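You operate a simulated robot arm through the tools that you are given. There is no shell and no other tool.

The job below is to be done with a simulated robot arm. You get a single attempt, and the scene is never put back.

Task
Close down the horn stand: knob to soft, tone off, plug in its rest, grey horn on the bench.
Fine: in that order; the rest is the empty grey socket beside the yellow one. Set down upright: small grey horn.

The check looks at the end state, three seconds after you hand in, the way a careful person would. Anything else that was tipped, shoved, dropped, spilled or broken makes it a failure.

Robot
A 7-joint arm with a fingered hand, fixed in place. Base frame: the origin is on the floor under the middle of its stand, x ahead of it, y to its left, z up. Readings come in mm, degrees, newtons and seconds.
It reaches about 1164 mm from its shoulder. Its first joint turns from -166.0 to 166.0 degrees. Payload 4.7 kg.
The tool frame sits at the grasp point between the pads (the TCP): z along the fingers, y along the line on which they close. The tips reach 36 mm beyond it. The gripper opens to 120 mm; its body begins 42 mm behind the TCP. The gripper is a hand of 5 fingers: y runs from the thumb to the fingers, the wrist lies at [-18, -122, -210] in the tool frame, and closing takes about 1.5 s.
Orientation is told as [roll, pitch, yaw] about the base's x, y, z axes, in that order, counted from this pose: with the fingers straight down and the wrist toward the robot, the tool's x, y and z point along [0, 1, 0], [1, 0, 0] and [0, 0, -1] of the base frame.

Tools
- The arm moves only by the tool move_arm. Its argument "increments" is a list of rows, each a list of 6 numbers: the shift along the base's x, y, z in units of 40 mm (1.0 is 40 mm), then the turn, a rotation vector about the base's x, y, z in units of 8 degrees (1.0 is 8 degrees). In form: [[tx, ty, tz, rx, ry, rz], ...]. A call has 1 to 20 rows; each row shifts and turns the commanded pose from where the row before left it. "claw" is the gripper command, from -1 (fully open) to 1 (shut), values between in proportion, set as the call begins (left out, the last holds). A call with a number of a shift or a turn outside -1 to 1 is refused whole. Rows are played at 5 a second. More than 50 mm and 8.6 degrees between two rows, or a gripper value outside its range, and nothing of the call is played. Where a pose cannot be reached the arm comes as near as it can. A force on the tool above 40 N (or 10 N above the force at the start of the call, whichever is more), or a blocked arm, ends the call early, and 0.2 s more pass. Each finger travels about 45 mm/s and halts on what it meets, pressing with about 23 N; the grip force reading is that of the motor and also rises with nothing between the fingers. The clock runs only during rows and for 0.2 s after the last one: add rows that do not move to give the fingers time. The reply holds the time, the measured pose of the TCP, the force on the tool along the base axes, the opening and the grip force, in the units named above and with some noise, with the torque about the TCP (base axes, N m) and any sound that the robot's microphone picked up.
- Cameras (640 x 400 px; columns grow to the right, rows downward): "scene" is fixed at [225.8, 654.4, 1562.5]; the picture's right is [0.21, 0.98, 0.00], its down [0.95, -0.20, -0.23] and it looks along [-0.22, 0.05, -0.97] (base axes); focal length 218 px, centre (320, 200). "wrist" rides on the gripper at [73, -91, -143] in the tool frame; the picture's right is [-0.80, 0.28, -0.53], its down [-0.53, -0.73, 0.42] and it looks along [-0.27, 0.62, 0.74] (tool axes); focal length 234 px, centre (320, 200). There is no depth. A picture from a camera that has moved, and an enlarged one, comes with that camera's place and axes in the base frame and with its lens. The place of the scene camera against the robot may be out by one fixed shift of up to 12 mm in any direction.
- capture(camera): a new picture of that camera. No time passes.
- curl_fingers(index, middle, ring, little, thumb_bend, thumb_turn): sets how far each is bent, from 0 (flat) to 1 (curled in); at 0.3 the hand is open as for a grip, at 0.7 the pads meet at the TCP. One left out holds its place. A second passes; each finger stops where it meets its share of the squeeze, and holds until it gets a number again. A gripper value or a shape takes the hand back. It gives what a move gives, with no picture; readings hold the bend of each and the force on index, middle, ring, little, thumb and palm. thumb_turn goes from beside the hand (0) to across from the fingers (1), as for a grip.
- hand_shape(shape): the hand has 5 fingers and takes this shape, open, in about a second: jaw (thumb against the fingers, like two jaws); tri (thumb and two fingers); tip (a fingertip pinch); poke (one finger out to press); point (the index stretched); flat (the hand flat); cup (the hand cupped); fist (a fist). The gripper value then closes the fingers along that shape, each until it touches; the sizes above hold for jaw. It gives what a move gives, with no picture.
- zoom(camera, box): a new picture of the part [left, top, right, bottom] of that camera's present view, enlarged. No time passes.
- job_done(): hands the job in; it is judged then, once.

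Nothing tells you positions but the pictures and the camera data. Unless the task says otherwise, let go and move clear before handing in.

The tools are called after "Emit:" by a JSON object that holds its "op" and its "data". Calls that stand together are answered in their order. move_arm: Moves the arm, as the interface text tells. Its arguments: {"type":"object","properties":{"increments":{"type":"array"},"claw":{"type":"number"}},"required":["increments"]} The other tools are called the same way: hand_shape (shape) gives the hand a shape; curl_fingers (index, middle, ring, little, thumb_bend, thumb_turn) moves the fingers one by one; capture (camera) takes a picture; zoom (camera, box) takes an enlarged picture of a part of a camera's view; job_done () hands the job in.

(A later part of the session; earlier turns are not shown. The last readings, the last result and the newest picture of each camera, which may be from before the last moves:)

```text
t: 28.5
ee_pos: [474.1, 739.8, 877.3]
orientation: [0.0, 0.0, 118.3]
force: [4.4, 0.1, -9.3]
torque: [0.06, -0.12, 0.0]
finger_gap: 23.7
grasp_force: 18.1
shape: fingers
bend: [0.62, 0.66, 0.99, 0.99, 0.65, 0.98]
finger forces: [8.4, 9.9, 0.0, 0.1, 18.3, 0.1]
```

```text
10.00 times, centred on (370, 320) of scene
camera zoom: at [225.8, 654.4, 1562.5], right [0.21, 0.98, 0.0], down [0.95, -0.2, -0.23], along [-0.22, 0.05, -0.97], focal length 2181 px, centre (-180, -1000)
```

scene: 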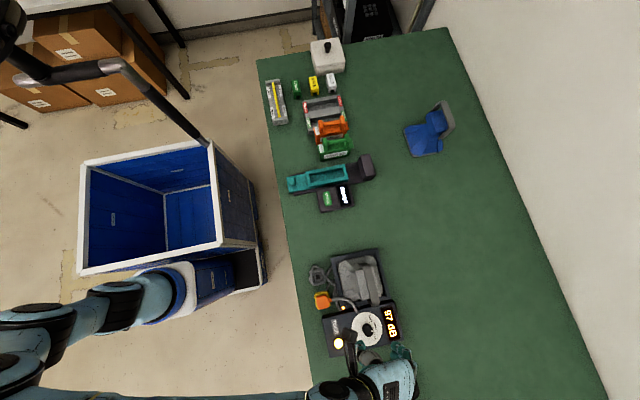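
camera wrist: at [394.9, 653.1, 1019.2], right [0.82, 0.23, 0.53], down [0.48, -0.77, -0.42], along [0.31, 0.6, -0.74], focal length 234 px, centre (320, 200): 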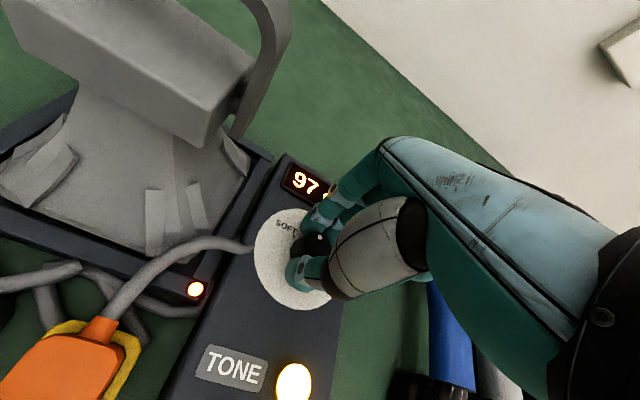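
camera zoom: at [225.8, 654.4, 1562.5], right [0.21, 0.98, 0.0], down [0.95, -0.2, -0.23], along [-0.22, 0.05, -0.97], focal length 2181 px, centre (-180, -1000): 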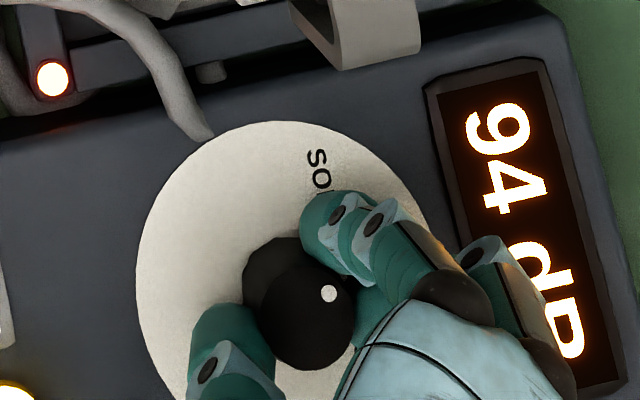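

Display dropped to 94 dB and the pointer follows (~32°). Continuing another 14°.

Emit:
{"op": "move_arm", "data": {"increments": [[0.01, 0, 0.03, 0, 0, 0.5], [0, 0, 0, 0, 0, 0.5], [0, 0, 0, 0, 0, 0.5], [0, 0, 0, 0, 0, 0.25], [0, 0, 0, 0, 0, 0]]}}

Emit:
{"op": "zoom", "data": {"camera": "wrist", "box": [230, 170, 370, 310]}}

Emit:
{"op": "zoom", "data": {"camera": "scene", "box": [345, 300, 395, 340]}}

```text
t: 29.7
ee_pos: [473.7, 739.6, 878.4]
orientation: [0.1, 0.0, 132.2]
force: [3.1, 5.9, -15.2]
torque: [0.26, -0.08, 0.05]
finger_gap: 23.9
grasp_force: 17.5
shape: fingers
bend: [0.62, 0.66, 0.99, 0.99, 0.66, 0.98]
finger forces: [8.6, 10.9, 0.0, 0.0, 15.8, 0.0]
```

```text
2.86 times, centred on (300, 240) of wrist
camera zoom: at [482.5, 623.8, 1020.2], right [0.41, 0.75, 0.52], down [0.89, -0.19, -0.42], along [-0.22, 0.64, -0.74], focal length 669 px, centre (377, 86)
```

zoom: 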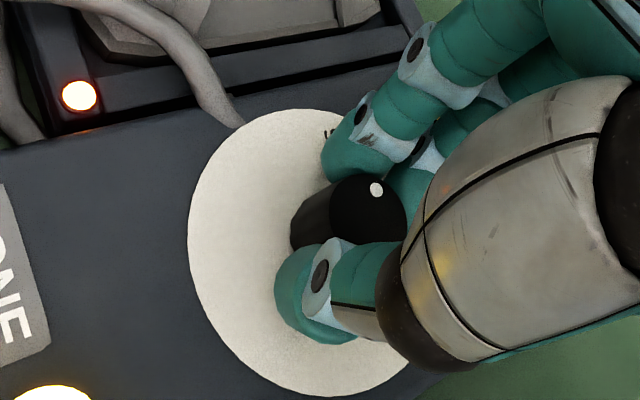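

```text
10.00 times, centred on (370, 320) of scene
camera zoom: at [225.8, 654.4, 1562.5], right [0.21, 0.98, 0.0], down [0.95, -0.2, -0.23], along [-0.22, 0.05, -0.97], focal length 2181 px, centre (-180, -1000)
```

zoom: 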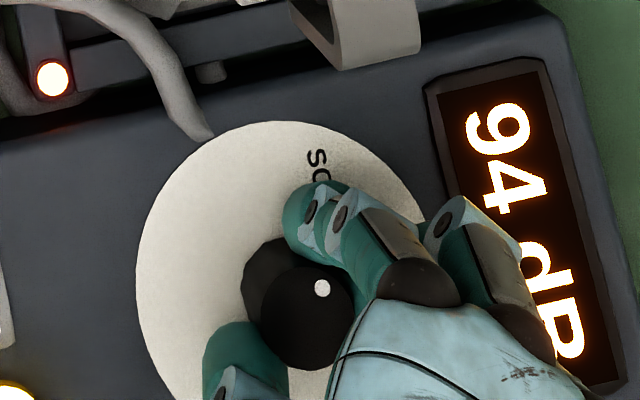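

Pointer is at about 39°, SOFT mark at ~46-47°. A further ~8° turn, easing the hand 2 mm down to remove the upward pull.

Emit:
{"op": "move_arm", "data": {"increments": [[0, -0.01, -0.05, 0, 0, 0.5], [0, 0, 0, 0, 0, 0.5], [0, 0, 0, 0, 0, 0]]}}

Emit:
{"op": "zoom", "data": {"camera": "wrist", "box": [230, 170, 370, 310]}}

Emit:
{"op": "zoom", "data": {"camera": "scene", "box": [345, 300, 395, 340]}}

```text
t: 30.5
ee_pos: [474.8, 739.1, 876.5]
orientation: [-0.1, 0.0, 140.1]
force: [6.9, 10.4, -5.1]
torque: [0.4, -0.13, -0.16]
finger_gap: 23.5
grasp_force: 19.8
shape: fingers
bend: [0.61, 0.66, 0.99, 0.99, 0.66, 0.98]
finger forces: [9.7, 13.0, 0.0, 0.0, 16.7, 0.0]
```

```text
2.86 times, centred on (300, 240) of wrist
camera zoom: at [499.0, 625.6, 1019.3], right [0.3, 0.8, 0.53], down [0.9, -0.06, -0.42], along [-0.31, 0.6, -0.74], focal length 669 px, centre (377, 86)
```

zoom: 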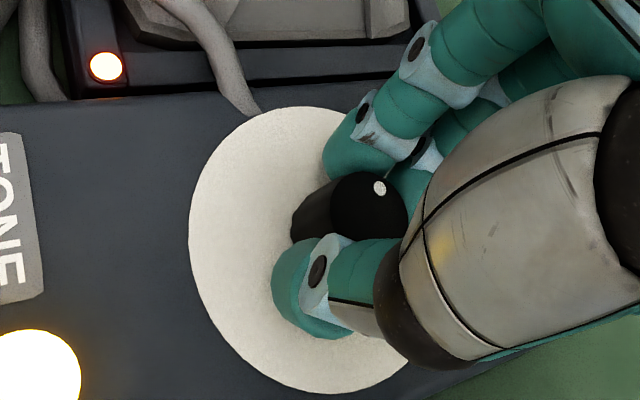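

```text
10.00 times, centred on (370, 320) of scene
camera zoom: at [225.8, 654.4, 1562.5], right [0.21, 0.98, 0.0], down [0.95, -0.2, -0.23], along [-0.22, 0.05, -0.97], focal length 2181 px, centre (-180, -1000)
```

zoom: 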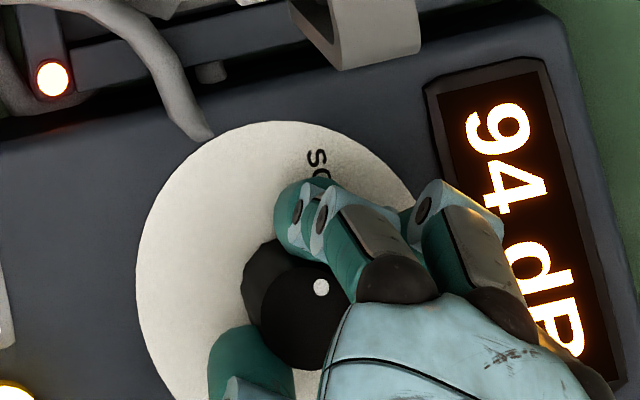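

The torque now resists (-0.16 N m) and the pointer stopped moving: that's the SOFT end stop. I'll release the fingers and check.

Emit:
{"op": "curl_fingers", "data": {"index": 0.56, "middle": 0.58, "thumb_bend": 0.52}}

Emit:
{"op": "curl_fingers", "data": {"index": 0.54, "middle": 0.54, "thumb_bend": 0.4}}

Emit:
{"op": "move_arm", "data": {"increments": [[0, 0, 0.3, 0, 0, 0], [0, 0, 0.5, 0, 0, 0], [0, 0, 0.7, 0, 0, 0], [0, 0, 0.8, 0, 0, 0], [0, 0, 0.7, 0, 0, 0], [0, 0, 0, 0, 0, 0]]}}

Emit:
{"op": "capture", "data": {"camera": "wrist"}}

Emit:
{"op": "zoom", "data": {"camera": "scene", "box": [345, 300, 395, 340]}}

```text
t: 31.5
ee_pos: [474.5, 738.0, 876.0]
orientation: [0.0, 0.0, 140.1]
force: [0.2, -0.3, 0.0]
torque: [-0.02, 0.01, 0.01]
finger_gap: 50.4
grasp_force: 0.0
shape: fingers
bend: [0.56, 0.57, 0.99, 0.99, 0.52, 1.0]
finger forces: [0.1, 0.0, 0.0, 0.0, 0.0, 0.0]
```

```text
t: 32.5
ee_pos: [474.4, 738.8, 877.0]
orientation: [0.0, -0.1, 140.2]
force: [-1.2, -0.3, 0.3]
torque: [0.01, 0.04, 0.02]
finger_gap: 71.0
grasp_force: 0.0
shape: fingers
bend: [0.54, 0.54, 0.99, 0.99, 0.4, 1.0]
finger forces: [0.0, 0.1, 0.1, 0.0, 0.0, 0.1]
```

```text
t: 33.9
ee_pos: [475.5, 737.7, 997.8]
orientation: [0.0, -0.1, 140.2]
force: [-0.7, 0.3, -0.1]
torque: [0.02, 0.0, -0.01]
finger_gap: 71.2
grasp_force: 0.1
shape: fingers
bend: [0.54, 0.54, 0.99, 0.99, 0.4, 1.0]
finger forces: [0.1, 0.0, 0.0, 0.1, 0.0, 0.0]
```

```text
taken
camera wrist: at [499.3, 625.3, 1139.5], right [0.3, 0.8, 0.53], down [0.9, -0.06, -0.42], along [-0.31, 0.6, -0.74], focal length 234 px, centre (320, 200)
```

wrist: 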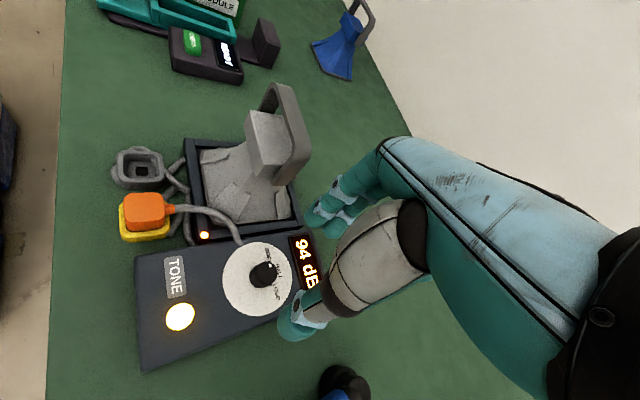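

```text
10.00 times, centred on (370, 320) of scene
camera zoom: at [225.8, 654.4, 1562.5], right [0.21, 0.98, 0.0], down [0.95, -0.2, -0.23], along [-0.22, 0.05, -0.97], focal length 2181 px, centre (-180, -1000)
```

zoom: 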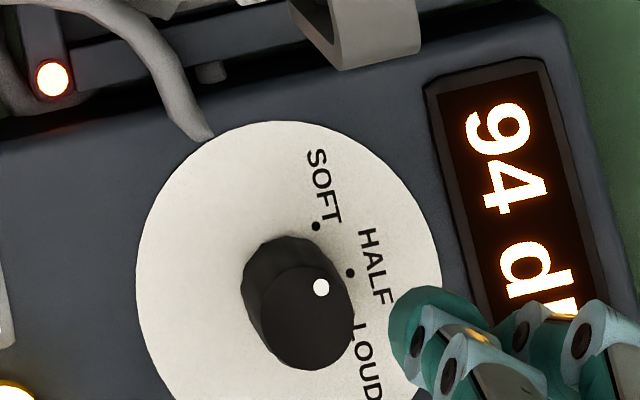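

Released; the display reads 94 dB. Let me check the pointer against the SOFT dot from the wrist view.

Emit:
{"op": "zoom", "data": {"camera": "wrist", "box": [215, 230, 315, 325]}}

Emit:
{"op": "zoom", "data": {"camera": "wrist", "box": [100, 130, 330, 380]}}

```text
4.21 times, centred on (265, 278) of wrist
camera zoom: at [499.3, 625.3, 1139.5], right [0.3, 0.8, 0.53], down [0.9, -0.06, -0.42], along [-0.31, 0.6, -0.74], focal length 986 px, centre (552, -126)
```

zoom: 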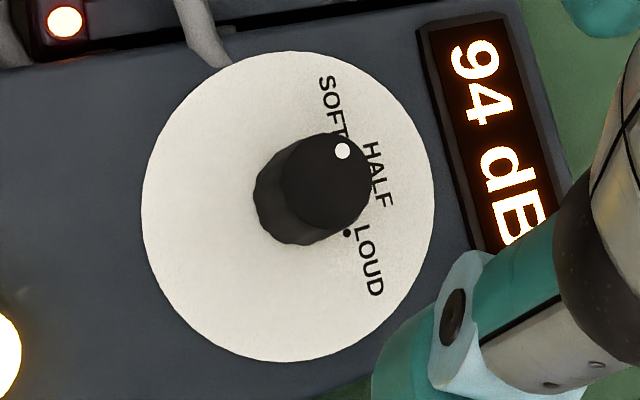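

```text
1.60 times, centred on (215, 255) of wrist
camera zoom: at [499.3, 625.3, 1139.5], right [0.3, 0.8, 0.53], down [0.9, -0.06, -0.42], along [-0.31, 0.6, -0.74], focal length 375 px, centre (488, 112)
```

zoom: 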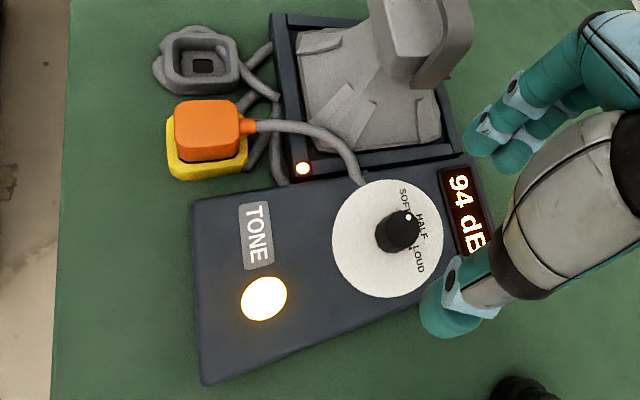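

The pointer is on SOFT (45–50° measured vs. dot at 46°), display 94 dB, knob done. Next is the TONE button at (490, 648, 839): I'll move off towards it, rotate back to yaw 90° and look at the poke shape in free air.

Emit:
{"op": "move_arm", "data": {"increments": [[0.05, -0.5, 0.08, 0, 0, -0.9], [0.05, -0.5, 0.08, 0, 0, -0.9], [0.05, -0.5, 0, 0, 0, -0.9], [0.05, -0.5, 0, 0, 0, -0.9], [0.05, -0.5, 0, 0, 0, -0.9], [0.05, -0.5, 0, 0, 0, -0.9], [0.05, -0.5, 0, 0, 0, -0.86], [0, 0, 0, 0, 0, 0]]}}

Emit:
{"op": "hand_shape", "data": {"shape": "poke"}}

Emit:
{"op": "capture", "data": {"camera": "wrist"}}

Emit:
{"op": "zoom", "data": {"camera": "scene", "box": [280, 240, 440, 400]}}

```text
t: 35.7
ee_pos: [488.1, 598.5, 1001.9]
orientation: [0.0, 0.0, 90.1]
force: [0.1, -0.1, -0.4]
torque: [-0.01, -0.02, -0.03]
finger_gap: 71.1
grasp_force: 0.1
shape: fingers
bend: [0.54, 0.54, 0.99, 0.99, 0.4, 1.0]
finger forces: [0.0, 0.0, 0.0, 0.1, 0.1, 0.0]
```

```text
t: 36.6
ee_pos: [489.1, 599.2, 1003.0]
orientation: [0.0, 0.0, 90.0]
force: [0.4, -0.1, 0.1]
torque: [-0.02, -0.03, -0.01]
finger_gap: 0.0
grasp_force: 0.0
shape: poke
bend: [0.7, 0.7, 0.99, 0.99, 1.0, 1.0]
finger forces: [0.0, 0.1, 0.0, 0.1, 0.0, 0.0]
```

```text
taken
camera wrist: at [417.0, 508.2, 1144.9], right [0.8, 0.28, 0.53], down [0.53, -0.73, -0.42], along [0.26, 0.62, -0.74], focal length 234 px, centre (320, 200)
```

wrist: 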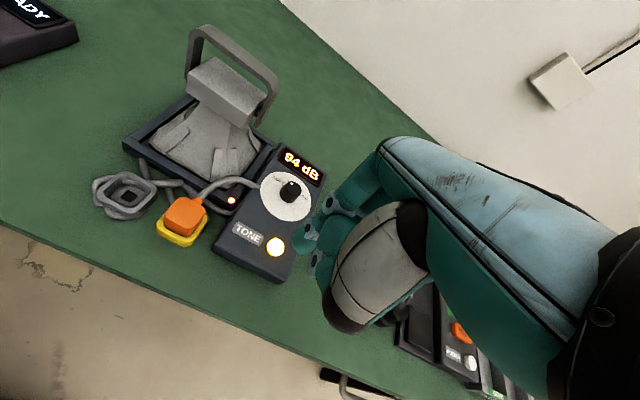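

```text
2.50 times, centred on (360, 320) of scene
camera zoom: at [225.8, 654.4, 1562.5], right [0.21, 0.98, 0.0], down [0.95, -0.2, -0.23], along [-0.22, 0.05, -0.97], focal length 545 px, centre (220, -100)
```

zoom: 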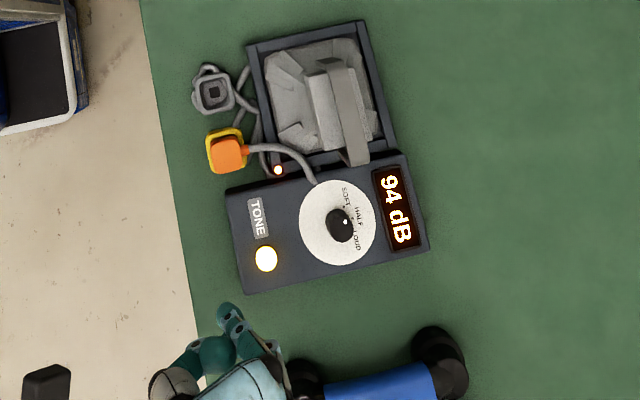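

Poke shape holds index and middle at the TCP with everything else curled. Let me zoom to locate the fingertips.

Emit:
{"op": "zoom", "data": {"camera": "wrist", "box": [230, 150, 430, 340]}}

Emit:
{"op": "zoom", "data": {"camera": "scene", "box": [290, 330, 380, 400]}}

```text
2.11 times, centred on (330, 245) of wrist
camera zoom: at [417.0, 508.2, 1144.9], right [0.8, 0.28, 0.53], down [0.53, -0.73, -0.42], along [0.26, 0.62, -0.74], focal length 493 px, centre (299, 105)
```

zoom: 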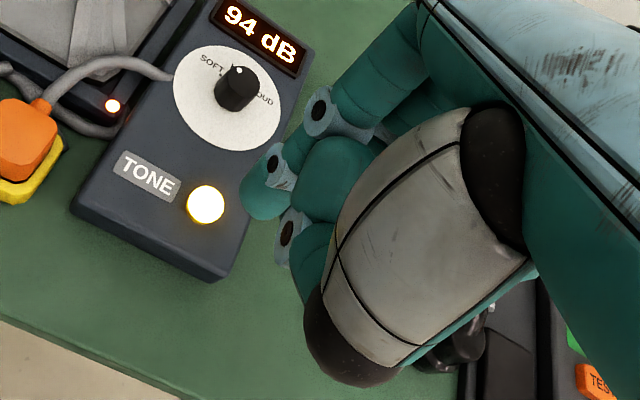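

```text
5.71 times, centred on (335, 365) of scene
camera zoom: at [225.8, 654.4, 1562.5], right [0.21, 0.98, 0.0], down [0.95, -0.2, -0.23], along [-0.22, 0.05, -0.97], focal length 1246 px, centre (234, -743)
```

zoom: 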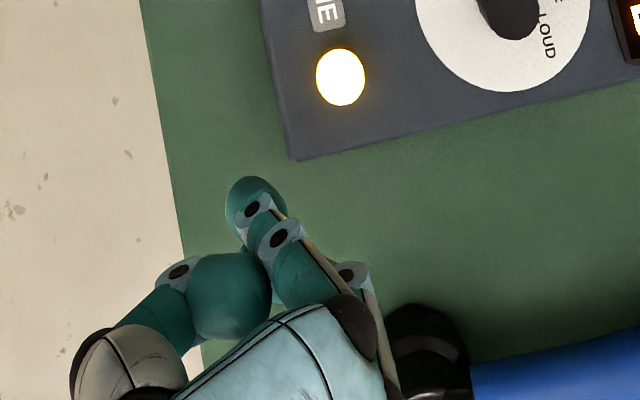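

The poking fingertip is at about TCP + (−8, +5, −38) in base axes. I'll position it over the button and descend to just above it.

Emit:
{"op": "move_arm", "data": {"increments": [[0.12, 0.55, 0, 0, 0, 0], [0.12, 0.55, -0.4, 0, 0, 0], [0, 0, -0.8, 0, 0, 0], [0, 0, -0.8, 0, 0, 0], [0, 0, -0.5, 0, 0, 0], [0, 0, 0, 0, 0, 0]]}}

Emit:
{"op": "zoom", "data": {"camera": "wrist", "box": [200, 150, 400, 350]}}

Emit:
{"op": "zoom", "data": {"camera": "scene", "box": [300, 290, 400, 370]}}

```text
t: 38.0
ee_pos: [497.7, 642.9, 902.1]
orientation: [0.0, 0.0, 90.1]
force: [-0.7, -0.1, -0.4]
torque: [0.02, -0.02, 0.03]
finger_gap: 0.0
grasp_force: 0.0
shape: poke
bend: [0.7, 0.7, 0.99, 0.99, 1.0, 1.0]
finger forces: [0.1, 0.1, 0.1, 0.1, 0.0, 0.1]
```

```text
2.00 times, centred on (300, 250) of wrist
camera zoom: at [426.6, 551.5, 1045.3], right [0.8, 0.28, 0.53], down [0.53, -0.73, -0.42], along [0.26, 0.62, -0.74], focal length 468 px, centre (360, 100)
```

zoom: 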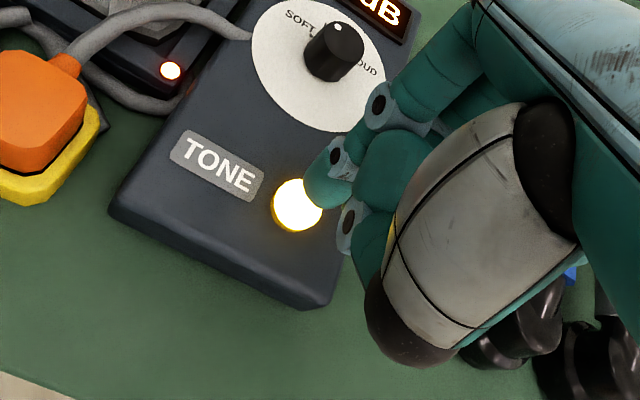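

```text
5.00 times, centred on (350, 330) of scene
camera zoom: at [225.8, 654.4, 1562.5], right [0.21, 0.98, 0.0], down [0.95, -0.2, -0.23], along [-0.22, 0.05, -0.97], focal length 1091 px, centre (170, -450)
```

zoom: 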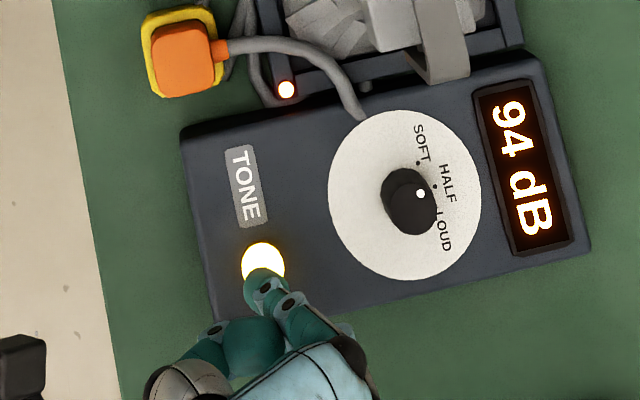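

Fingertip is lined up over the button. Descending slowly to press.

Emit:
{"op": "move_arm", "data": {"increments": [[0, 0, -0.15, 0, 0, 0], [0, 0, -0.15, 0, 0, 0], [0, 0, -0.1, 0, 0, 0], [0, 0, -0.05, 0, 0, 0], [0, 0, 0, 0, 0, 0]]}}

Emit:
{"op": "zoom", "data": {"camera": "wrist", "box": [220, 180, 380, 300]}}

```text
t: 39.2
ee_pos: [497.1, 642.4, 884.9]
orientation: [0.0, 0.1, 90.1]
force: [0.6, 0.9, -0.3]
torque: [-0.03, 0.01, 0.0]
finger_gap: 0.0
grasp_force: 0.0
shape: poke
bend: [0.7, 0.7, 0.99, 0.99, 1.0, 1.0]
finger forces: [0.0, 0.1, 0.1, 0.1, 0.0, 0.1]
```

```text
3.33 times, centred on (300, 240) of wrist
camera zoom: at [425.6, 551.6, 1027.2], right [0.8, 0.28, 0.53], down [0.53, -0.73, -0.42], along [0.26, 0.62, -0.74], focal length 781 px, centre (387, 67)
```

zoom: 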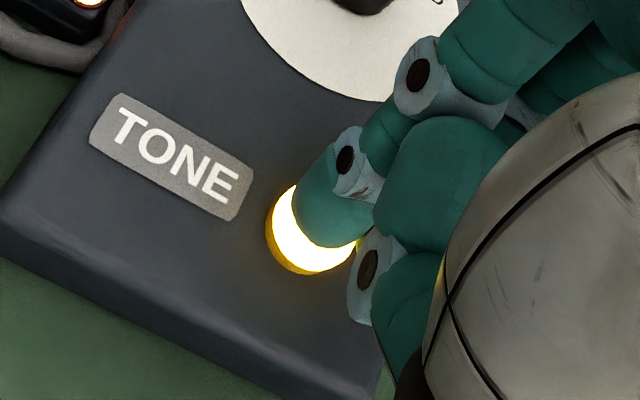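

Very close to the button; continuing in 2 mm steps until it clicks.

Emit:
{"op": "move_arm", "data": {"increments": [[0, 0, -0.05, 0, 0, 0], [0, 0, -0.05, 0, 0, 0], [0, 0, -0.05, 0, 0, 0], [0, 0, 0, 0, 0, 0]]}}

Emit:
{"op": "zoom", "data": {"camera": "wrist", "box": [220, 180, 380, 300]}}

```text
t: 40.2
ee_pos: [497.7, 642.8, 880.0]
orientation: [-0.1, 0.0, 90.0]
force: [0.4, 0.8, 0.1]
torque: [0.05, 0.0, -0.01]
finger_gap: 0.0
grasp_force: 0.0
shape: poke
bend: [0.7, 0.7, 0.99, 0.99, 1.0, 1.0]
finger forces: [0.1, 0.0, 0.0, 0.0, 0.0, 0.0]
```

```text
3.33 times, centred on (300, 240) of wrist
camera zoom: at [425.9, 551.3, 1021.5], right [0.8, 0.28, 0.53], down [0.53, -0.73, -0.42], along [0.26, 0.62, -0.74], focal length 781 px, centre (387, 67)
```

zoom: 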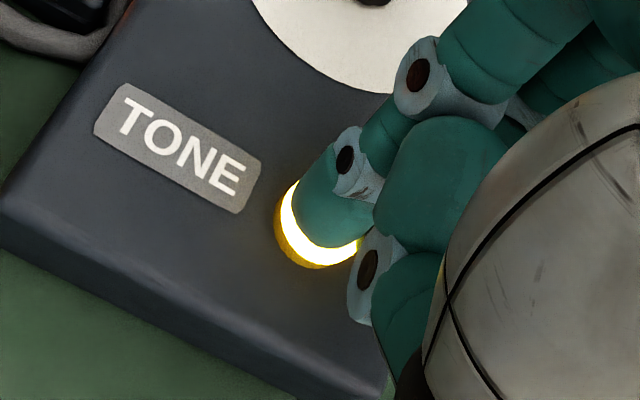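

Emit:
{"op": "move_arm", "data": {"increments": [[0, 0, -0.05, 0, 0, 0], [0, 0, -0.05, 0, 0, 0], [0, 0, 0, 0, 0, 0]]}}

Emit:
{"op": "zoom", "data": {"camera": "wrist", "box": [220, 180, 380, 300]}}

```text
t: 41.0
ee_pos: [497.1, 643.0, 875.5]
orientation: [0.0, 0.0, 90.1]
force: [0.3, 0.0, 2.6]
torque: [-0.04, 0.02, 0.0]
finger_gap: 0.2
grasp_force: 0.0
shape: poke
bend: [0.7, 0.7, 0.99, 0.99, 1.0, 1.0]
finger forces: [2.2, 0.0, 0.0, 0.0, 0.0, 0.0]
heard: click
```

```text
3.33 times, centred on (300, 240) of wrist
camera zoom: at [425.6, 551.5, 1017.3], right [0.8, 0.28, 0.53], down [0.53, -0.73, -0.42], along [0.26, 0.62, -0.74], focal length 781 px, centre (387, 67)
```

zoom: 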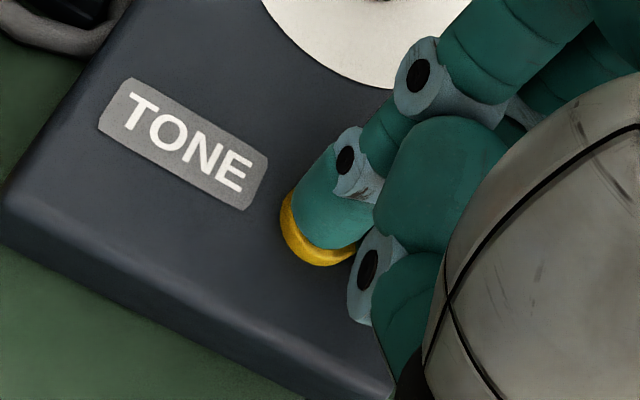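

A click was heard and the tone lamp went out. Retreating straight up and verifying.

Emit:
{"op": "move_arm", "data": {"increments": [[0, 0, 0.15, 0, 0, 0], [0, 0, 0.4, 0, 0, 0], [0, 0, 0.8, 0, 0, 0], [0, 0, 0.8, 0, 0, 0], [0, 0, 0.8, 0, 0, 0], [0, 0, 0.5, 0, 0, 0], [0, 0, 0, 0, 0, 0]]}}

Emit:
{"op": "capture", "data": {"camera": "wrist"}}

Emit:
{"op": "zoom", "data": {"camera": "scene", "box": [290, 240, 430, 380]}}

```text
t: 42.6
ee_pos: [496.8, 643.2, 1015.1]
orientation: [0.0, 0.1, 90.1]
force: [0.8, 0.0, -0.1]
torque: [0.02, 0.0, 0.01]
finger_gap: 0.2
grasp_force: 0.2
shape: poke
bend: [0.7, 0.7, 0.99, 0.99, 1.0, 1.0]
finger forces: [0.1, 0.0, 0.0, 0.0, 0.1, 0.1]
```

```text
taken
camera wrist: at [425.5, 551.7, 1156.4], right [0.8, 0.28, 0.53], down [0.53, -0.73, -0.42], along [0.26, 0.62, -0.74], focal length 234 px, centre (320, 200)
```

wrist: 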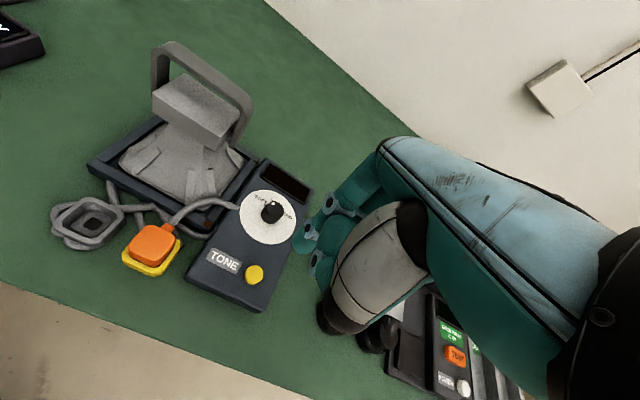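

```text
2.86 times, centred on (360, 310) of scene
camera zoom: at [225.8, 654.4, 1562.5], right [0.21, 0.98, 0.0], down [0.95, -0.2, -0.23], along [-0.22, 0.05, -0.97], focal length 623 px, centre (206, -114)
```

zoom: 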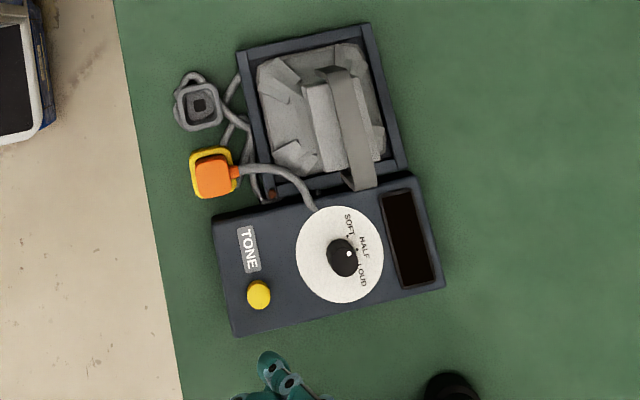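

Tone is off (lamp and display dark). Next the plug: zooming on the two sockets to measure them.

Emit:
{"op": "zoom", "data": {"camera": "wrist", "box": [40, 180, 220, 300]}}

Emit:
{"op": "zoom", "data": {"camera": "scene", "box": [300, 255, 360, 315]}}

```text
3.33 times, centred on (130, 240) of wrist
camera zoom: at [425.5, 551.7, 1156.4], right [0.8, 0.28, 0.53], down [0.53, -0.73, -0.42], along [0.26, 0.62, -0.74], focal length 781 px, centre (953, 67)
```

zoom: 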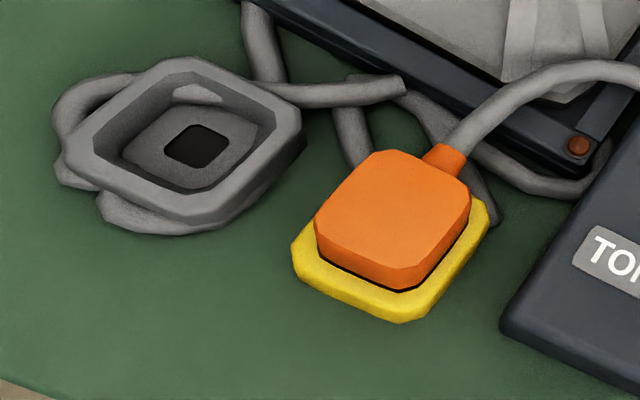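

```text
6.67 times, centred on (330, 285) of scene
camera zoom: at [225.8, 654.4, 1562.5], right [0.21, 0.98, 0.0], down [0.95, -0.2, -0.23], along [-0.22, 0.05, -0.97], focal length 1454 px, centre (253, -367)
```

zoom: 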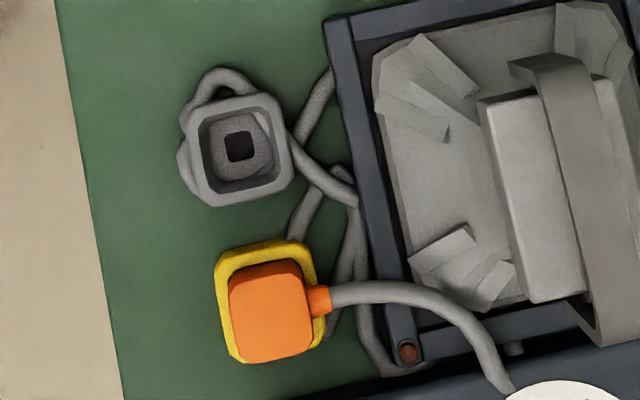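

Measured: plug top centre ≈ (370, 625, 853), grey socket rim centre ≈ (299, 625, 814), plug cord leaves on its +y side. I'll grip the plug along x with the wrist on the +x side (yaw ≈ 178°), away from the horn, so I'll turn the hand at safe height and look again.

Emit:
{"op": "move_arm", "data": {"increments": [[-0.12, -0.15, 0.1, 0, 0, 1.0], [-0.12, -0.15, 0, 0, 0, 1.0], [-0.12, -0.15, 0, 0, 0, 1.0], [-0.12, -0.15, 0, 0, 0, 1.0], [-0.12, -0.15, 0, 0, 0, 1.0], [-0.12, -0.15, 0, 0, 0, 1.0], [-0.12, -0.15, 0, 0, 0, 1.0], [-0.12, -0.15, 0, 0, 0, 1.0], [-0.12, -0.15, 0, 0, 0, 1.0], [-0.12, -0.15, 0, 0, 0, 1.0], [-0.12, -0.15, 0, 0, 0, 1.0], [0, 0, 0, 0, 0, 0]]}}

Emit:
{"op": "hand_shape", "data": {"shape": "tri"}}

Emit:
{"op": "capture", "data": {"camera": "wrist"}}

Emit:
{"op": "capture", "data": {"camera": "scene"}}

```text
t: 45.2
ee_pos: [444.8, 577.8, 1017.0]
orientation: [0.0, 0.0, 178.2]
force: [0.7, 0.4, -0.1]
torque: [0.02, -0.04, 0.01]
finger_gap: 0.1
grasp_force: 0.0
shape: poke
bend: [0.7, 0.7, 0.99, 0.99, 1.0, 1.0]
finger forces: [0.0, 0.1, 0.1, 0.0, 0.0, 0.1]
```

```text
t: 46.1
ee_pos: [444.4, 577.0, 1016.8]
orientation: [0.0, 0.0, 178.1]
force: [0.7, -0.1, 0.2]
torque: [0.01, -0.04, 0.0]
finger_gap: 119.8
grasp_force: 0.0
shape: tri
bend: [0.3, 0.3, 0.99, 0.99, 0.3, 0.98]
finger forces: [0.1, 0.0, 0.0, 0.1, 0.0, 0.0]
```

```text
taken
camera wrist: at [534.0, 502.0, 1159.5], right [-0.25, 0.81, 0.53], down [0.75, 0.51, -0.42], along [-0.61, 0.29, -0.74], focal length 234 px, centre (320, 200)
```

wrist: 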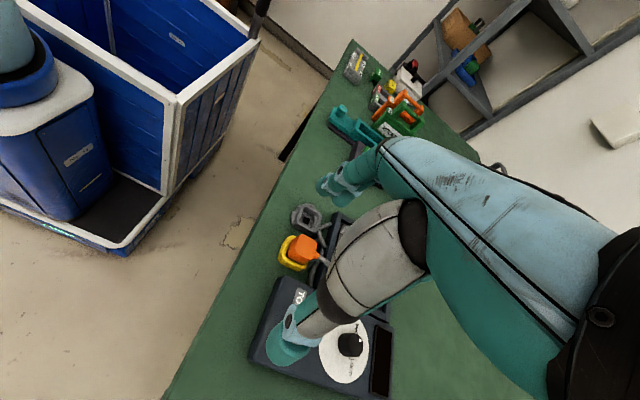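

```text
taken
```

scene: 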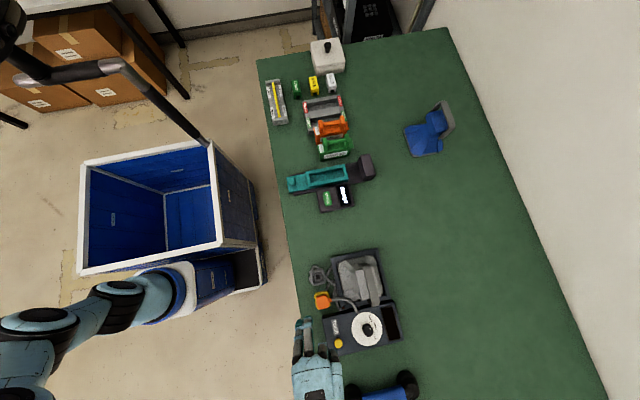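

Yaw 178° works fine and the hand is clear. Zooming at the sockets from this side.

Emit:
{"op": "zoom", "data": {"camera": "wrist", "box": [265, 190, 345, 290]}}

Emit:
{"op": "zoom", "data": {"camera": "scene", "box": [300, 260, 350, 315]}}

```text
4.00 times, centred on (305, 240) of wrist
camera zoom: at [534.0, 502.0, 1159.5], right [-0.25, 0.81, 0.53], down [0.75, 0.51, -0.42], along [-0.61, 0.29, -0.74], focal length 937 px, centre (380, 40)
```

zoom: 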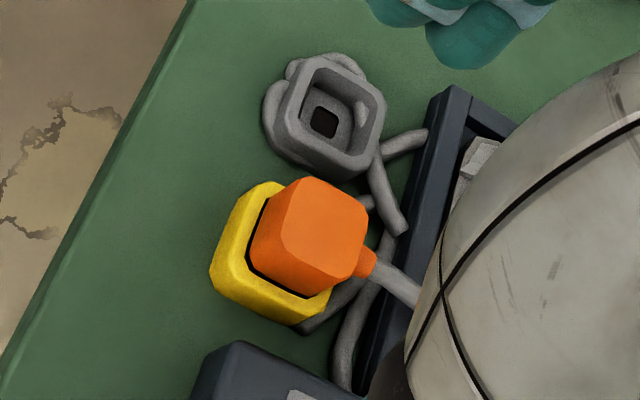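

```text
7.27 times, centred on (325, 288) of scene
camera zoom: at [225.8, 654.4, 1562.5], right [0.21, 0.98, 0.0], down [0.95, -0.2, -0.23], along [-0.22, 0.05, -0.97], focal length 1586 px, centre (284, -436)
```

zoom: 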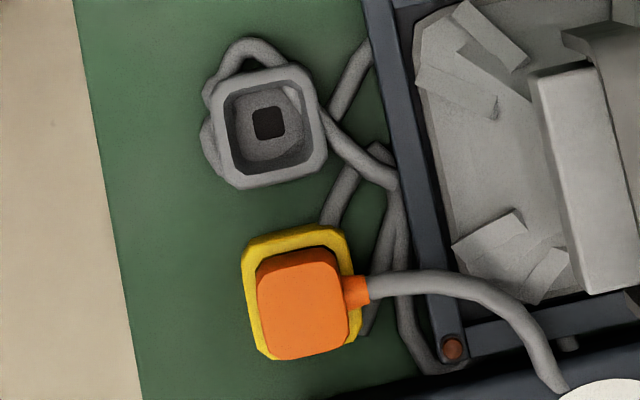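

Zooming further for accurate corner positions.

Emit:
{"op": "zoom", "data": {"camera": "wrist", "box": [272, 228, 322, 276]}}

Emit:
{"op": "zoom", "data": {"camera": "wrist", "box": [280, 196, 330, 244]}}

Emit:
{"op": "zoom", "data": {"camera": "scene", "box": [310, 288, 342, 312]}}

Emit:
{"op": "zoom", "data": {"camera": "scene", "box": [305, 262, 337, 286]}}

```text
8.33 times, centred on (297, 252) of wrist
camera zoom: at [534.0, 502.0, 1159.5], right [-0.25, 0.81, 0.53], down [0.75, 0.51, -0.42], along [-0.61, 0.29, -0.74], focal length 1951 px, centre (512, -233)
```

zoom: 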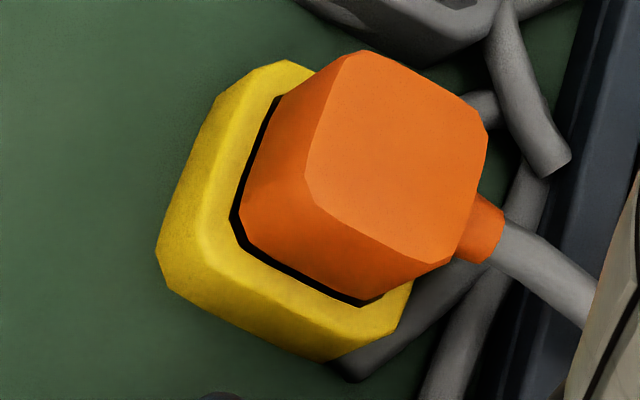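

```text
8.33 times, centred on (305, 220) of wrist
camera zoom: at [534.0, 502.0, 1159.5], right [-0.25, 0.81, 0.53], down [0.75, 0.51, -0.42], along [-0.61, 0.29, -0.74], focal length 1951 px, centre (445, 33)
```

zoom: 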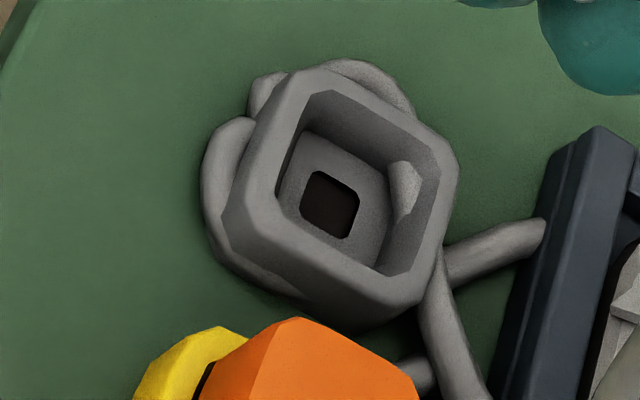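

```text
16.00 times, centred on (326, 300) of scene
camera zoom: at [225.8, 654.4, 1562.5], right [0.21, 0.98, 0.0], down [0.95, -0.2, -0.23], along [-0.22, 0.05, -0.97], focal length 3490 px, centre (224, -1400)
```

zoom: 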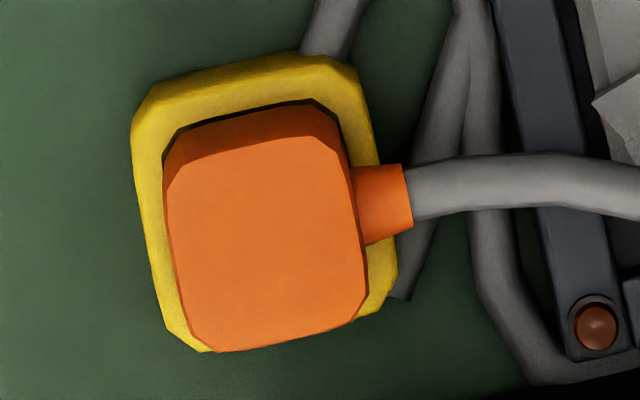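

```text
16.00 times, centred on (321, 274) of scene
camera zoom: at [225.8, 654.4, 1562.5], right [0.21, 0.98, 0.0], down [0.95, -0.2, -0.23], along [-0.22, 0.05, -0.97], focal length 3490 px, centre (304, -984)
```

zoom: 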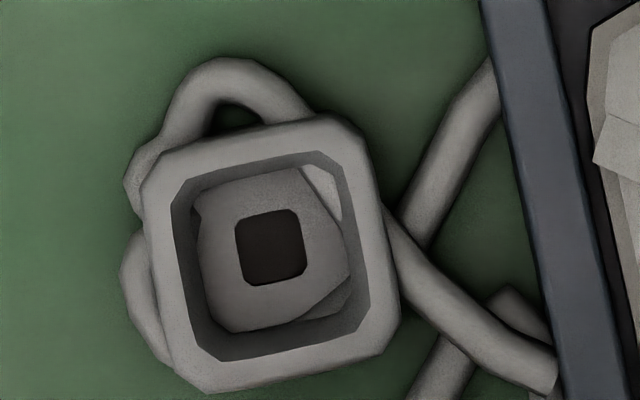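

Both views agree: plug centre ≈ (370, 627), top z ≈ 849, grey socket centre ≈ (299.6, 627), rim z ≈ 815 — a shift of about (−70, 0). The box edge (x≈414, top 829) is close on the thumb side, so I'll keep tips above ~830. Moving above the plug with a moderate opening.

Emit:
{"op": "curl_fingers", "data": {"index": 0.5, "middle": 0.5, "thumb_bend": 0.48}}

Emit:
{"op": "move_arm", "data": {"increments": [[-0.38, 0.25, -0.3, 0, 0, 0], [-0.38, 0.25, -0.3, 0, 0, 0], [-0.38, 0.25, -0.4, 0, 0, 0], [-0.38, 0.25, -0.4, 0, 0, 0], [-0.35, 0.24, -0.5, 0, 0, 0], [0, 0, -0.3, 0, 0, 0], [0, 0, 0, 0, 0, 0]]}}

Emit:
{"op": "capture", "data": {"camera": "wrist"}}

Emit:
{"op": "zoom", "data": {"camera": "scene", "box": [290, 250, 370, 320]}}

```text
t: 47.1
ee_pos: [444.7, 578.1, 1016.9]
orientation: [0.0, -0.1, 178.1]
force: [-0.5, 0.5, 0.4]
torque: [-0.02, -0.04, 0.0]
finger_gap: 66.7
grasp_force: 0.0
shape: fingers
bend: [0.5, 0.5, 0.99, 0.99, 0.48, 0.98]
finger forces: [0.0, 0.1, 0.0, 0.0, 0.0, 0.0]
```

```text
t: 48.7
ee_pos: [369.9, 626.2, 927.6]
orientation: [-0.1, 0.0, 178.1]
force: [0.5, 0.5, 0.2]
torque: [0.04, 0.01, 0.0]
finger_gap: 66.6
grasp_force: 0.0
shape: fingers
bend: [0.5, 0.5, 0.99, 0.99, 0.48, 0.98]
finger forces: [0.0, 0.1, 0.0, 0.0, 0.0, 0.0]
```

```text
taken
camera wrist: at [458.7, 550.7, 1071.2], right [-0.25, 0.81, 0.53], down [0.75, 0.51, -0.42], along [-0.61, 0.29, -0.74], focal length 234 px, centre (320, 200)
```

wrist: 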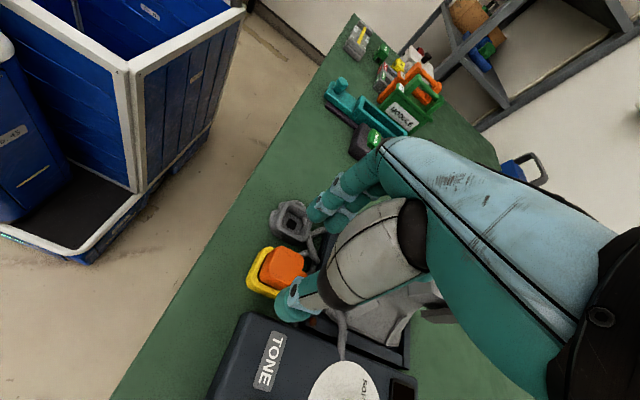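

```text
5.71 times, centred on (330, 285) of scene
camera zoom: at [225.8, 654.4, 1562.5], right [0.21, 0.98, 0.0], down [0.95, -0.2, -0.23], along [-0.22, 0.05, -0.97], focal length 1246 px, centre (263, -286)
```

zoom: 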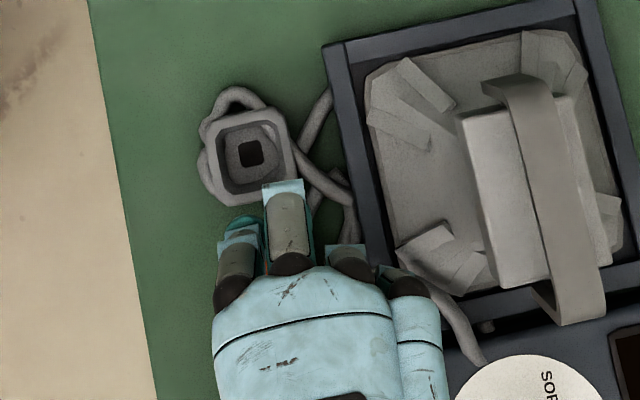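

The hand is above the plug. Zooming on plug and fingers.

Emit:
{"op": "zoom", "data": {"camera": "wrist", "box": [230, 170, 390, 340]}}

```text
2.35 times, centred on (310, 255) of wrist
camera zoom: at [458.7, 550.7, 1071.2], right [-0.25, 0.81, 0.53], down [0.75, 0.51, -0.42], along [-0.61, 0.29, -0.74], focal length 551 px, centre (344, 71)
```

zoom: 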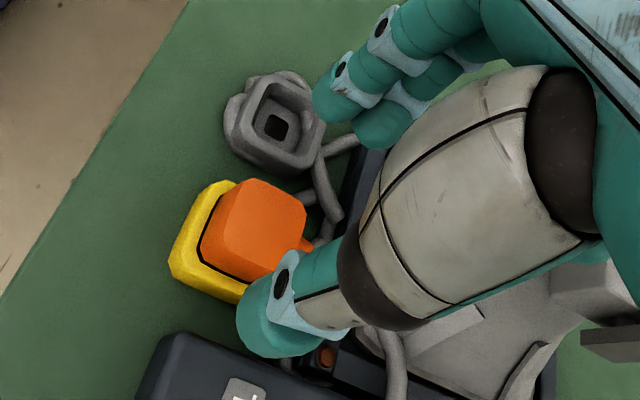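

Lined up. Descending to about z = 874 in decreasing steps.

Emit:
{"op": "move_arm", "data": {"increments": [[0, 0.01, -0.3, 0, 0, 0], [0, 0.01, -0.3, 0, 0, 0], [0, 0, -0.3, 0, 0, 0], [0, 0, -0.2, 0, 0, 0], [0, 0, -0.1, 0, 0, 0], [0, 0, -0.1, 0, 0, 0], [0, 0, 0, 0, 0, 0]]}}

Emit:
{"op": "zoom", "data": {"camera": "wrist", "box": [230, 170, 390, 340]}}

```text
t: 50.3
ee_pos: [369.6, 628.2, 877.4]
orientation: [0.0, 0.1, 178.1]
force: [0.1, -0.2, -0.1]
torque: [-0.01, -0.01, 0.01]
finger_gap: 66.6
grasp_force: 0.0
shape: fingers
bend: [0.5, 0.5, 0.99, 0.99, 0.48, 0.98]
finger forces: [0.0, 0.0, 0.0, 0.0, 0.0, 0.0]
```

```text
2.35 times, centred on (310, 255) of wrist
camera zoom: at [458.6, 552.9, 1019.5], right [-0.25, 0.81, 0.53], down [0.75, 0.51, -0.42], along [-0.61, 0.29, -0.74], focal length 551 px, centre (344, 71)
```

zoom: 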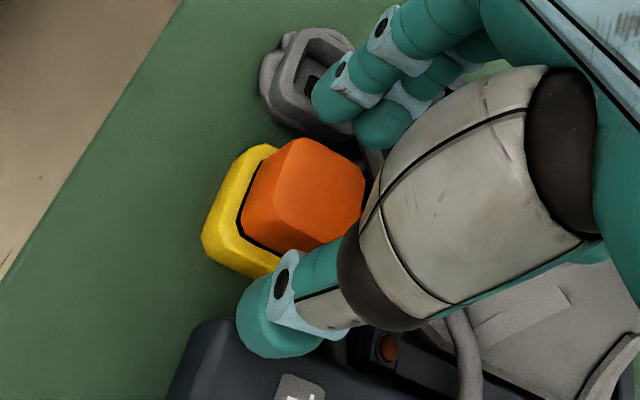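

The plug centre reads (370, 625.5) from here, so I'll shift 3 mm in −y and lower 4 mm more, then begin closing.

Emit:
{"op": "move_arm", "data": {"increments": [[0, -0.08, 0, 0, 0, 0], [0, 0, -0.05, 0, 0, 0], [0, 0, -0.05, 0, 0, 0], [0, 0, 0, 0, 0, 0]]}}

Emit:
{"op": "curl_fingers", "data": {"index": 0.56, "middle": 0.56, "thumb_bend": 0.55}}

Emit:
{"op": "zoom", "data": {"camera": "wrist", "box": [230, 170, 390, 340]}}

```text
t: 51.3
ee_pos: [370.0, 624.4, 871.1]
orientation: [-0.1, -0.1, 178.1]
force: [0.2, 0.7, -0.1]
torque: [0.01, 0.03, 0.01]
finger_gap: 66.7
grasp_force: 0.0
shape: fingers
bend: [0.5, 0.5, 0.99, 0.99, 0.48, 0.98]
finger forces: [0.0, 0.0, 0.1, 0.0, 0.0, 0.1]
```

```text
t: 52.3
ee_pos: [370.3, 624.7, 872.8]
orientation: [0.0, 0.0, 178.2]
force: [1.0, -0.1, -0.2]
torque: [0.0, -0.02, 0.0]
finger_gap: 47.3
grasp_force: 0.1
shape: fingers
bend: [0.56, 0.56, 0.99, 0.99, 0.55, 0.98]
finger forces: [0.1, 0.0, 0.1, 0.0, 0.0, 0.1]
```

```text
2.35 times, centred on (310, 255) of wrist
camera zoom: at [460.0, 549.5, 1015.5], right [-0.25, 0.81, 0.53], down [0.75, 0.51, -0.42], along [-0.61, 0.29, -0.74], focal length 551 px, centre (344, 71)
```

zoom: 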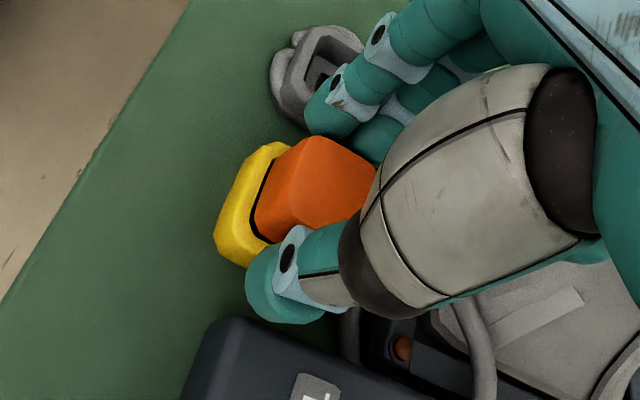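

Aligned. Closing gently until both sides touch.

Emit:
{"op": "curl_fingers", "data": {"index": 0.59, "middle": 0.59, "thumb_bend": 0.59}}

Emit:
{"op": "curl_fingers", "data": {"index": 0.61, "middle": 0.61, "thumb_bend": 0.62}}

Emit:
{"op": "zoom", "data": {"camera": "wrist", "box": [230, 170, 390, 340]}}

```text
t: 53.3
ee_pos: [371.3, 625.8, 872.3]
orientation: [-0.1, 0.0, 178.1]
force: [-1.9, 0.2, -0.1]
torque: [-0.02, 0.05, -0.03]
finger_gap: 37.8
grasp_force: 0.7
shape: fingers
bend: [0.58, 0.58, 0.99, 0.99, 0.59, 0.98]
finger forces: [0.5, 0.8, 0.0, 0.0, 0.2, 0.0]
```

```text
t: 54.3
ee_pos: [370.7, 624.5, 872.0]
orientation: [0.0, 0.0, 178.1]
force: [-1.7, 0.3, 0.3]
torque: [0.05, 0.06, 0.05]
finger_gap: 35.8
grasp_force: 3.0
shape: fingers
bend: [0.59, 0.59, 0.99, 0.99, 0.59, 0.97]
finger forces: [1.7, 1.8, 0.1, 0.0, 2.5, 0.1]
```

```text
2.35 times, centred on (310, 255) of wrist
camera zoom: at [460.0, 549.5, 1015.5], right [-0.25, 0.81, 0.53], down [0.75, 0.51, -0.42], along [-0.61, 0.29, -0.74], focal length 551 px, centre (344, 71)
```

zoom: 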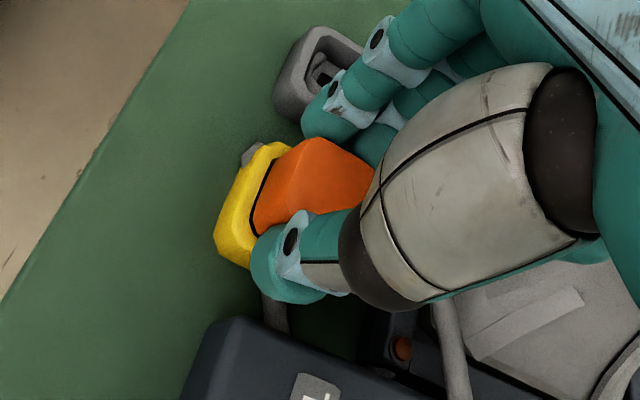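

The cable layout changed a bit when the fingers touched the plug. Let me check the scene view before pulling.

Emit:
{"op": "zoom", "data": {"camera": "scene", "box": [290, 240, 390, 330]}}

Emit:
{"op": "capture", "data": {"camera": "wrist"}}

```text
4.44 times, centred on (340, 285) of scene
camera zoom: at [225.8, 654.4, 1562.5], right [0.21, 0.98, 0.0], down [0.95, -0.2, -0.23], along [-0.22, 0.05, -0.97], focal length 969 px, centre (231, -178)
```

zoom: 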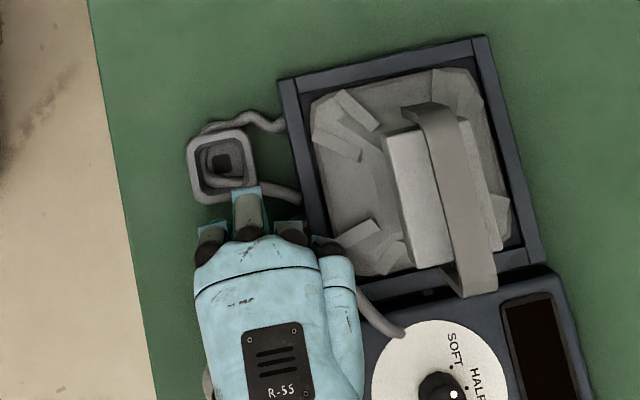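

```text
taken
camera wrist: at [460.0, 549.5, 1015.5], right [-0.25, 0.81, 0.53], down [0.75, 0.51, -0.42], along [-0.61, 0.29, -0.74], focal length 234 px, centre (320, 200)
```

wrist: 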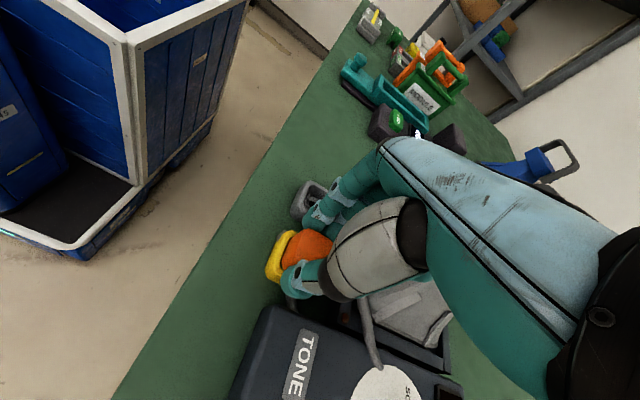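

The cord is a flexible rope and just resettled. Now a firm squeeze on the plug, then a slow lift.

Emit:
{"op": "curl_fingers", "data": {"index": 0.7, "middle": 0.7, "thumb_bend": 0.74}}

Emit:
{"op": "move_arm", "data": {"increments": [[0, 0, 0.1, 0, 0, 0], [0, 0, 0.1, 0, 0, 0], [0, 0, 0.1, 0, 0, 0], [0, 0, 0, 0, 0, 0]]}}

Emit:
{"op": "zoom", "data": {"camera": "wrist", "box": [230, 170, 390, 340]}}

```text
t: 55.3
ee_pos: [370.1, 623.9, 872.3]
orientation: [0.1, 0.0, 178.1]
force: [-0.9, 1.4, -0.7]
torque: [0.07, -0.03, -0.01]
finger_gap: 33.4
grasp_force: 14.8
shape: fingers
bend: [0.61, 0.64, 0.99, 0.99, 0.61, 0.96]
finger forces: [8.4, 7.1, 0.0, 0.0, 14.7, 0.0]
```

```text
t: 56.3
ee_pos: [371.6, 624.7, 883.5]
orientation: [0.0, 0.0, 178.1]
force: [0.6, 0.4, -0.8]
torque: [0.03, 0.03, -0.03]
finger_gap: 33.3
grasp_force: 14.9
shape: fingers
bend: [0.61, 0.65, 0.99, 0.99, 0.61, 0.96]
finger forces: [8.5, 6.3, 0.0, 0.0, 14.7, 0.1]
```

```text
2.35 times, centred on (310, 255) of wrist
camera zoom: at [459.9, 549.3, 1026.8], right [-0.25, 0.81, 0.53], down [0.75, 0.51, -0.42], along [-0.61, 0.29, -0.74], focal length 551 px, centre (344, 71)
```

zoom: 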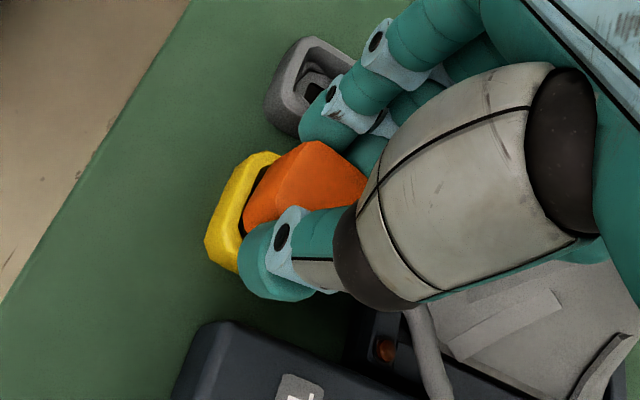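

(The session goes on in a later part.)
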